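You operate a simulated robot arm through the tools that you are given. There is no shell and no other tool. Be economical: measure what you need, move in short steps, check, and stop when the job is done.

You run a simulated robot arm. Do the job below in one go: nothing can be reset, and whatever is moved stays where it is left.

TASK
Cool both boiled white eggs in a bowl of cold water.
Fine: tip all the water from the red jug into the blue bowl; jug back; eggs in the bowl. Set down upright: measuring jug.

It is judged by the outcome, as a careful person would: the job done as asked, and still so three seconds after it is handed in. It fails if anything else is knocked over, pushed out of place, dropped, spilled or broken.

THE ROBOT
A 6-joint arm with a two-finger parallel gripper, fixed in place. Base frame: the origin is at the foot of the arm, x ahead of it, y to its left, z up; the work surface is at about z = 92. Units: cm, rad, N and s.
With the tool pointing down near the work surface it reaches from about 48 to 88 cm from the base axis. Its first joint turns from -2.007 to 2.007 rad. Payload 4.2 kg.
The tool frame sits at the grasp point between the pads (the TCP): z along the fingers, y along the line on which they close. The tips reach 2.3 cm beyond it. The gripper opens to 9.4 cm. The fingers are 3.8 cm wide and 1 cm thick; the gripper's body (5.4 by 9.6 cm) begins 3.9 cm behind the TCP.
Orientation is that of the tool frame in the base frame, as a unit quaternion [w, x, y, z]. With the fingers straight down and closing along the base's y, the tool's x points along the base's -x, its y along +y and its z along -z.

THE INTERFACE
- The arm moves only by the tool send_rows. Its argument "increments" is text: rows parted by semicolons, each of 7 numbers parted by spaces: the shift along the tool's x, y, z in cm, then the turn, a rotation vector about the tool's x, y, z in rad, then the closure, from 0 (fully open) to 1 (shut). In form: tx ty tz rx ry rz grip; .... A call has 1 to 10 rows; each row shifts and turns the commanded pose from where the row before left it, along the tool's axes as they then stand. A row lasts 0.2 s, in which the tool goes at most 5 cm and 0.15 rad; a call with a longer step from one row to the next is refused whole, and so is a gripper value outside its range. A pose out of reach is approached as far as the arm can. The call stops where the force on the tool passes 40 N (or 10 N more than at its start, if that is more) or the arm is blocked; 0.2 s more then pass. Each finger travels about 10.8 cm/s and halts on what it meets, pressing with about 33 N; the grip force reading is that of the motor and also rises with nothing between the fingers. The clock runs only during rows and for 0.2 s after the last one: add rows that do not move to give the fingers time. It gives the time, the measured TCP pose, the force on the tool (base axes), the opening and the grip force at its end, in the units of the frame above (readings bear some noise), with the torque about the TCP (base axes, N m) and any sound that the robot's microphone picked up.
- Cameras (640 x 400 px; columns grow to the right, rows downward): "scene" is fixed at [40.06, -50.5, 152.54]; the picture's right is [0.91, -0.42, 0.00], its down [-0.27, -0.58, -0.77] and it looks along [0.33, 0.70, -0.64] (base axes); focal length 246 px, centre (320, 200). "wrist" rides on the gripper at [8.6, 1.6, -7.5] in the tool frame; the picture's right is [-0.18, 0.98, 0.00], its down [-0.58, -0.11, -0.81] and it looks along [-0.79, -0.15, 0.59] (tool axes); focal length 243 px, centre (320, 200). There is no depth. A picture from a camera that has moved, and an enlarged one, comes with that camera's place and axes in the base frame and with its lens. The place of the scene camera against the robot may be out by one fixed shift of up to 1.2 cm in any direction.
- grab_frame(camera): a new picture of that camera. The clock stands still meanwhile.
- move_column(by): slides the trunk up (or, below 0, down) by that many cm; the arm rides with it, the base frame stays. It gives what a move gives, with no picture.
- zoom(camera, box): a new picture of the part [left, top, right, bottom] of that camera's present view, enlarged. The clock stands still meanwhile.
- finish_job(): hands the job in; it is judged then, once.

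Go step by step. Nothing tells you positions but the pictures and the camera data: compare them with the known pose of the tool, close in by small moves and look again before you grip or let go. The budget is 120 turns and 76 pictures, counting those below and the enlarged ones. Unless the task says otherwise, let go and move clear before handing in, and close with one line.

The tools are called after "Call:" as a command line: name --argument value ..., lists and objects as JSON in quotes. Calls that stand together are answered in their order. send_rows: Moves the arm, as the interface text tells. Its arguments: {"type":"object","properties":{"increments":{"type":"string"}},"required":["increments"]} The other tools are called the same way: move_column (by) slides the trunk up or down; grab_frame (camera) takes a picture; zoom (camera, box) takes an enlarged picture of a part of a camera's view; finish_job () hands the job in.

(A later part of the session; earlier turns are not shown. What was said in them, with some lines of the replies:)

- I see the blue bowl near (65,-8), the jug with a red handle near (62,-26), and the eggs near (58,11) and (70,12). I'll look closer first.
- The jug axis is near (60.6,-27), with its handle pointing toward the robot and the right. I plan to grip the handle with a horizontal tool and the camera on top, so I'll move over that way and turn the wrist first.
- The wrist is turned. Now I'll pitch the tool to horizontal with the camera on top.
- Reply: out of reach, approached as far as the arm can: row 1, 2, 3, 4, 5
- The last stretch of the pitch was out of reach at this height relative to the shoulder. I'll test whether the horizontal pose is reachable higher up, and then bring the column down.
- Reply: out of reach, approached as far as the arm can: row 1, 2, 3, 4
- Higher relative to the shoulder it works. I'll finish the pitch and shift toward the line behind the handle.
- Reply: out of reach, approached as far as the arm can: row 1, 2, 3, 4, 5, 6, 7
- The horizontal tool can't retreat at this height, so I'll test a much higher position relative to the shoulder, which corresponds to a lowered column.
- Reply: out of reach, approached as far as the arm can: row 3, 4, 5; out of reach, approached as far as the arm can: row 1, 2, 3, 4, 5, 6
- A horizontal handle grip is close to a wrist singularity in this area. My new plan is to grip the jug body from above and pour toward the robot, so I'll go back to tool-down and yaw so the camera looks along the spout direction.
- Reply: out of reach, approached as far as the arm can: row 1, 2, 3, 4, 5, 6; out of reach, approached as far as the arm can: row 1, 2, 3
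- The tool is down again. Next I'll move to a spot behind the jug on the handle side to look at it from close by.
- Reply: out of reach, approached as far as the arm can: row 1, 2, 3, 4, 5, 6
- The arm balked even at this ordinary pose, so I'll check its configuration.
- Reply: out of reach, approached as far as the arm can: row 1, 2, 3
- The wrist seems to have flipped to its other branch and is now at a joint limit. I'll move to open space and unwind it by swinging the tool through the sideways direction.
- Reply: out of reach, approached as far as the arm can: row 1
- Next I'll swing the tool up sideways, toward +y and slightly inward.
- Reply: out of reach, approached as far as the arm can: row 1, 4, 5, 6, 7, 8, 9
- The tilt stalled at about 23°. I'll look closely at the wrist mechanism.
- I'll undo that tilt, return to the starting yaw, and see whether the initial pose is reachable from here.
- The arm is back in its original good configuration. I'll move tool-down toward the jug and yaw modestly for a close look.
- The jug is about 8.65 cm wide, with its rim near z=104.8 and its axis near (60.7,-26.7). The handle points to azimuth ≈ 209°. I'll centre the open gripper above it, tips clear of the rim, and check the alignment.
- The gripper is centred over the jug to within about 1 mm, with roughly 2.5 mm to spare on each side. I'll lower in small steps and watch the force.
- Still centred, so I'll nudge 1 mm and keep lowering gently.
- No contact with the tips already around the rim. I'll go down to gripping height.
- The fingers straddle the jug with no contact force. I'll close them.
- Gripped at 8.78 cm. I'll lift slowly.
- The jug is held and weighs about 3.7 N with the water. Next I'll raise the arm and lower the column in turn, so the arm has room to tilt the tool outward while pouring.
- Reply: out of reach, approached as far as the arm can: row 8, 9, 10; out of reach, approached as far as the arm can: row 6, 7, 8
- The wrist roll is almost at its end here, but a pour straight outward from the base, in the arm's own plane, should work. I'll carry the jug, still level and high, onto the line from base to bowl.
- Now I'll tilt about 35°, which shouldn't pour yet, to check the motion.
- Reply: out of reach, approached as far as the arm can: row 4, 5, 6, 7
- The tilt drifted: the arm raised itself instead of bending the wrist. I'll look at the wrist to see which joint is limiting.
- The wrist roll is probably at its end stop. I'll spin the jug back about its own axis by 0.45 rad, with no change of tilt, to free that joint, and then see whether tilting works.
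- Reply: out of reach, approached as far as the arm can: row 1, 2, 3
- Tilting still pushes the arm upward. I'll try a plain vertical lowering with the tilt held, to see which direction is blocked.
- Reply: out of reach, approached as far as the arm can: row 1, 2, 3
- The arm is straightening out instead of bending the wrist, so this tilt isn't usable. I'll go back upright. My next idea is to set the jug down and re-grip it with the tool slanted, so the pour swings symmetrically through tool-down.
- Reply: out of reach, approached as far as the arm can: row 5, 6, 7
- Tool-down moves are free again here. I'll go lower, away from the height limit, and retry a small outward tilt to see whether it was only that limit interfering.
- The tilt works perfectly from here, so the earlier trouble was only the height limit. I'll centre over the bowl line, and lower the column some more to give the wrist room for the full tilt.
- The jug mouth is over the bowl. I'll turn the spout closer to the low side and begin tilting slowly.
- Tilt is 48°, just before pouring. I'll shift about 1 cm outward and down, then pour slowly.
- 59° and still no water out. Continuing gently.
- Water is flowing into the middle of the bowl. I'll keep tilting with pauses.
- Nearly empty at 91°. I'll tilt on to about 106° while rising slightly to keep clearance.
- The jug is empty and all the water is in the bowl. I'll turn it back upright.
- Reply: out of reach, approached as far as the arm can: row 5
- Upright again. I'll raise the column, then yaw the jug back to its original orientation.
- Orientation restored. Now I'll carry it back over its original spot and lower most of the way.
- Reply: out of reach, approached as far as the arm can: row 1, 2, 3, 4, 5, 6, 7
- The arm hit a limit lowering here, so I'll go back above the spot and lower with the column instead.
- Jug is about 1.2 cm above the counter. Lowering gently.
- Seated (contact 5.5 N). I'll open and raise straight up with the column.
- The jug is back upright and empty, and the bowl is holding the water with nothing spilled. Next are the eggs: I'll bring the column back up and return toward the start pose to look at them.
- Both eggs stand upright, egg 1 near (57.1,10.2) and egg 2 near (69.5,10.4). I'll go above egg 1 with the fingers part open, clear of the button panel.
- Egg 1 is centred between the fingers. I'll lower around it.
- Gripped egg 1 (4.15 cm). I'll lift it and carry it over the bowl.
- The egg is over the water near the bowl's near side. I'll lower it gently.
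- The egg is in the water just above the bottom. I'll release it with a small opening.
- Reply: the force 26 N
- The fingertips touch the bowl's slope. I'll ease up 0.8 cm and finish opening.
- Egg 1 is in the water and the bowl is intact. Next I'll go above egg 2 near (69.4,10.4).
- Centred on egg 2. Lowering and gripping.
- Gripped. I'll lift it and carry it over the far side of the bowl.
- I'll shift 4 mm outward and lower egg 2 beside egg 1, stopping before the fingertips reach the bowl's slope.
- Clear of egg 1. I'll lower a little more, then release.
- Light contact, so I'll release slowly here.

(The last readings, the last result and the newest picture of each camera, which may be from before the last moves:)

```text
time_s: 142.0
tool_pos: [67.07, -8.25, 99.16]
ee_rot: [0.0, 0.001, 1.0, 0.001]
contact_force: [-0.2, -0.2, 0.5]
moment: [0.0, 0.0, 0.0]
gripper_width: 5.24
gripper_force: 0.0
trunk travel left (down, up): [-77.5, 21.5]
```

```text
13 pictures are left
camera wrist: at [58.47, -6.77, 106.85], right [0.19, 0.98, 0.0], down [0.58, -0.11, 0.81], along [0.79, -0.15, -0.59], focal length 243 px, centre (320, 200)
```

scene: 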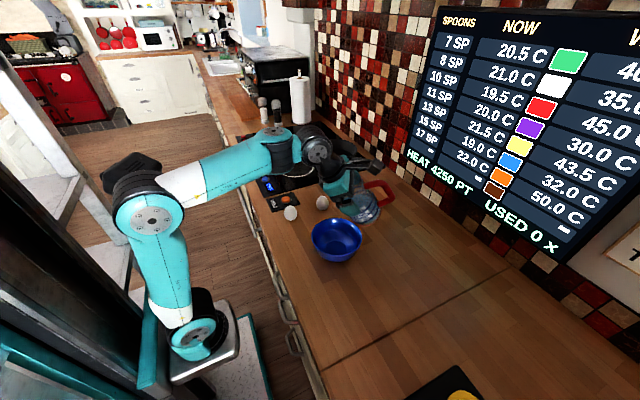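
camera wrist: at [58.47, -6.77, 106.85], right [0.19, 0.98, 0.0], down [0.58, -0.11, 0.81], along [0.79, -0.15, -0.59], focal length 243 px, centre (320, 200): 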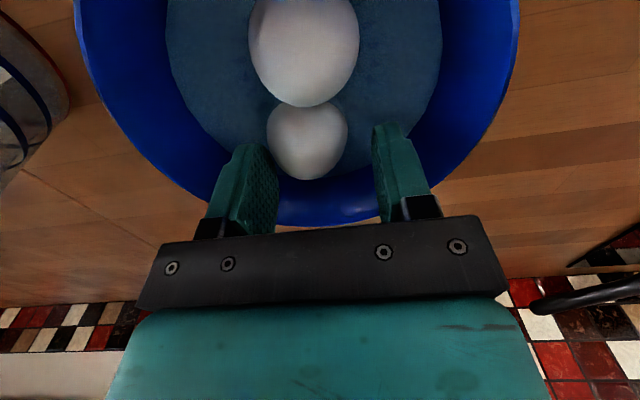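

Egg 2 has settled into the bowl. I'll rise straight up and move clear.

Call:
send_rows --increments "0 0 -1 0 0 0 0.44;0 0 -2 0 0 0 0.44;0 0 -3 0 0 0 0.44;0 0 -4 0 0 0 0.44;0 0 -4 0 0 0 0.44;3 0 -4 0 0 0 0.3;3 2 -3 0 0 0 0.2;3 2 0 0 0 0 0;3 2 0 0 0 0 0;0 0 0 0 0 0 0"

Call:
grab_frame --camera "scene"

Call:
zoom --camera "scene" --box '[260, 190, 420, 350]'

Call:
grab_frame --camera "wrist"

```text
time_s: 144.2
tool_pos: [54.79, -2.29, 120.02]
ee_rot: [0.0, 0.001, 1.0, 0.001]
contact_force: [-0.2, 0.1, -0.5]
moment: [-0.02, 0.01, 0.0]
gripper_width: 9.43
gripper_force: 0.2
trunk travel left (down, up): [-77.5, 21.5]
```

```text
12 pictures are left
```

scene: 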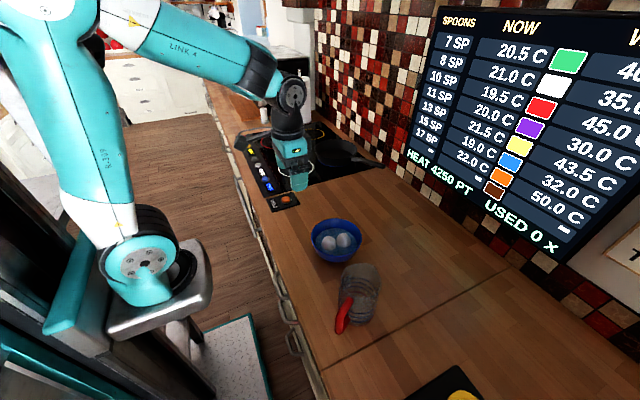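

```text
2.50 times, centred on (340, 270) of scene
camera zoom: at [40.06, -50.5, 152.54], right [0.91, -0.42, 0.0], down [-0.27, -0.58, -0.77], along [0.33, 0.7, -0.64], focal length 615 px, centre (270, 25)
```

zoom: 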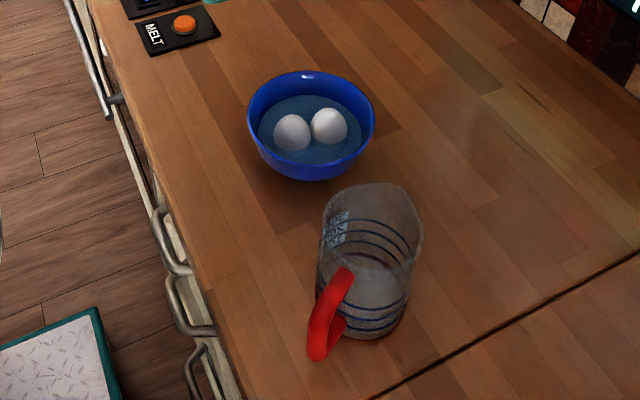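

```text
10 pictures are left
camera wrist: at [46.25, -0.72, 127.68], right [0.19, 0.98, 0.0], down [0.58, -0.11, 0.81], along [0.79, -0.15, -0.59], focal length 243 px, centre (320, 200)
```

wrist: 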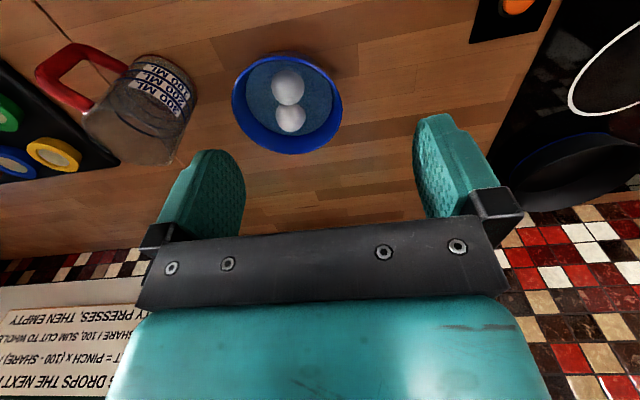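

Both eggs are in the bowl of water, the jug stands upright and empty in its place, and the gripper is clear. I'll hand it in.

Call:
finish_job

```text
The job is handed in.
```

The job is handed in: all the water from the red-handled jug is in the blue bowl, both eggs are in the water, and the jug is back upright where it stood. The bowl shifted about half a centimetre when the fingertips touched its side as I released the first egg. Nothing was spilled.
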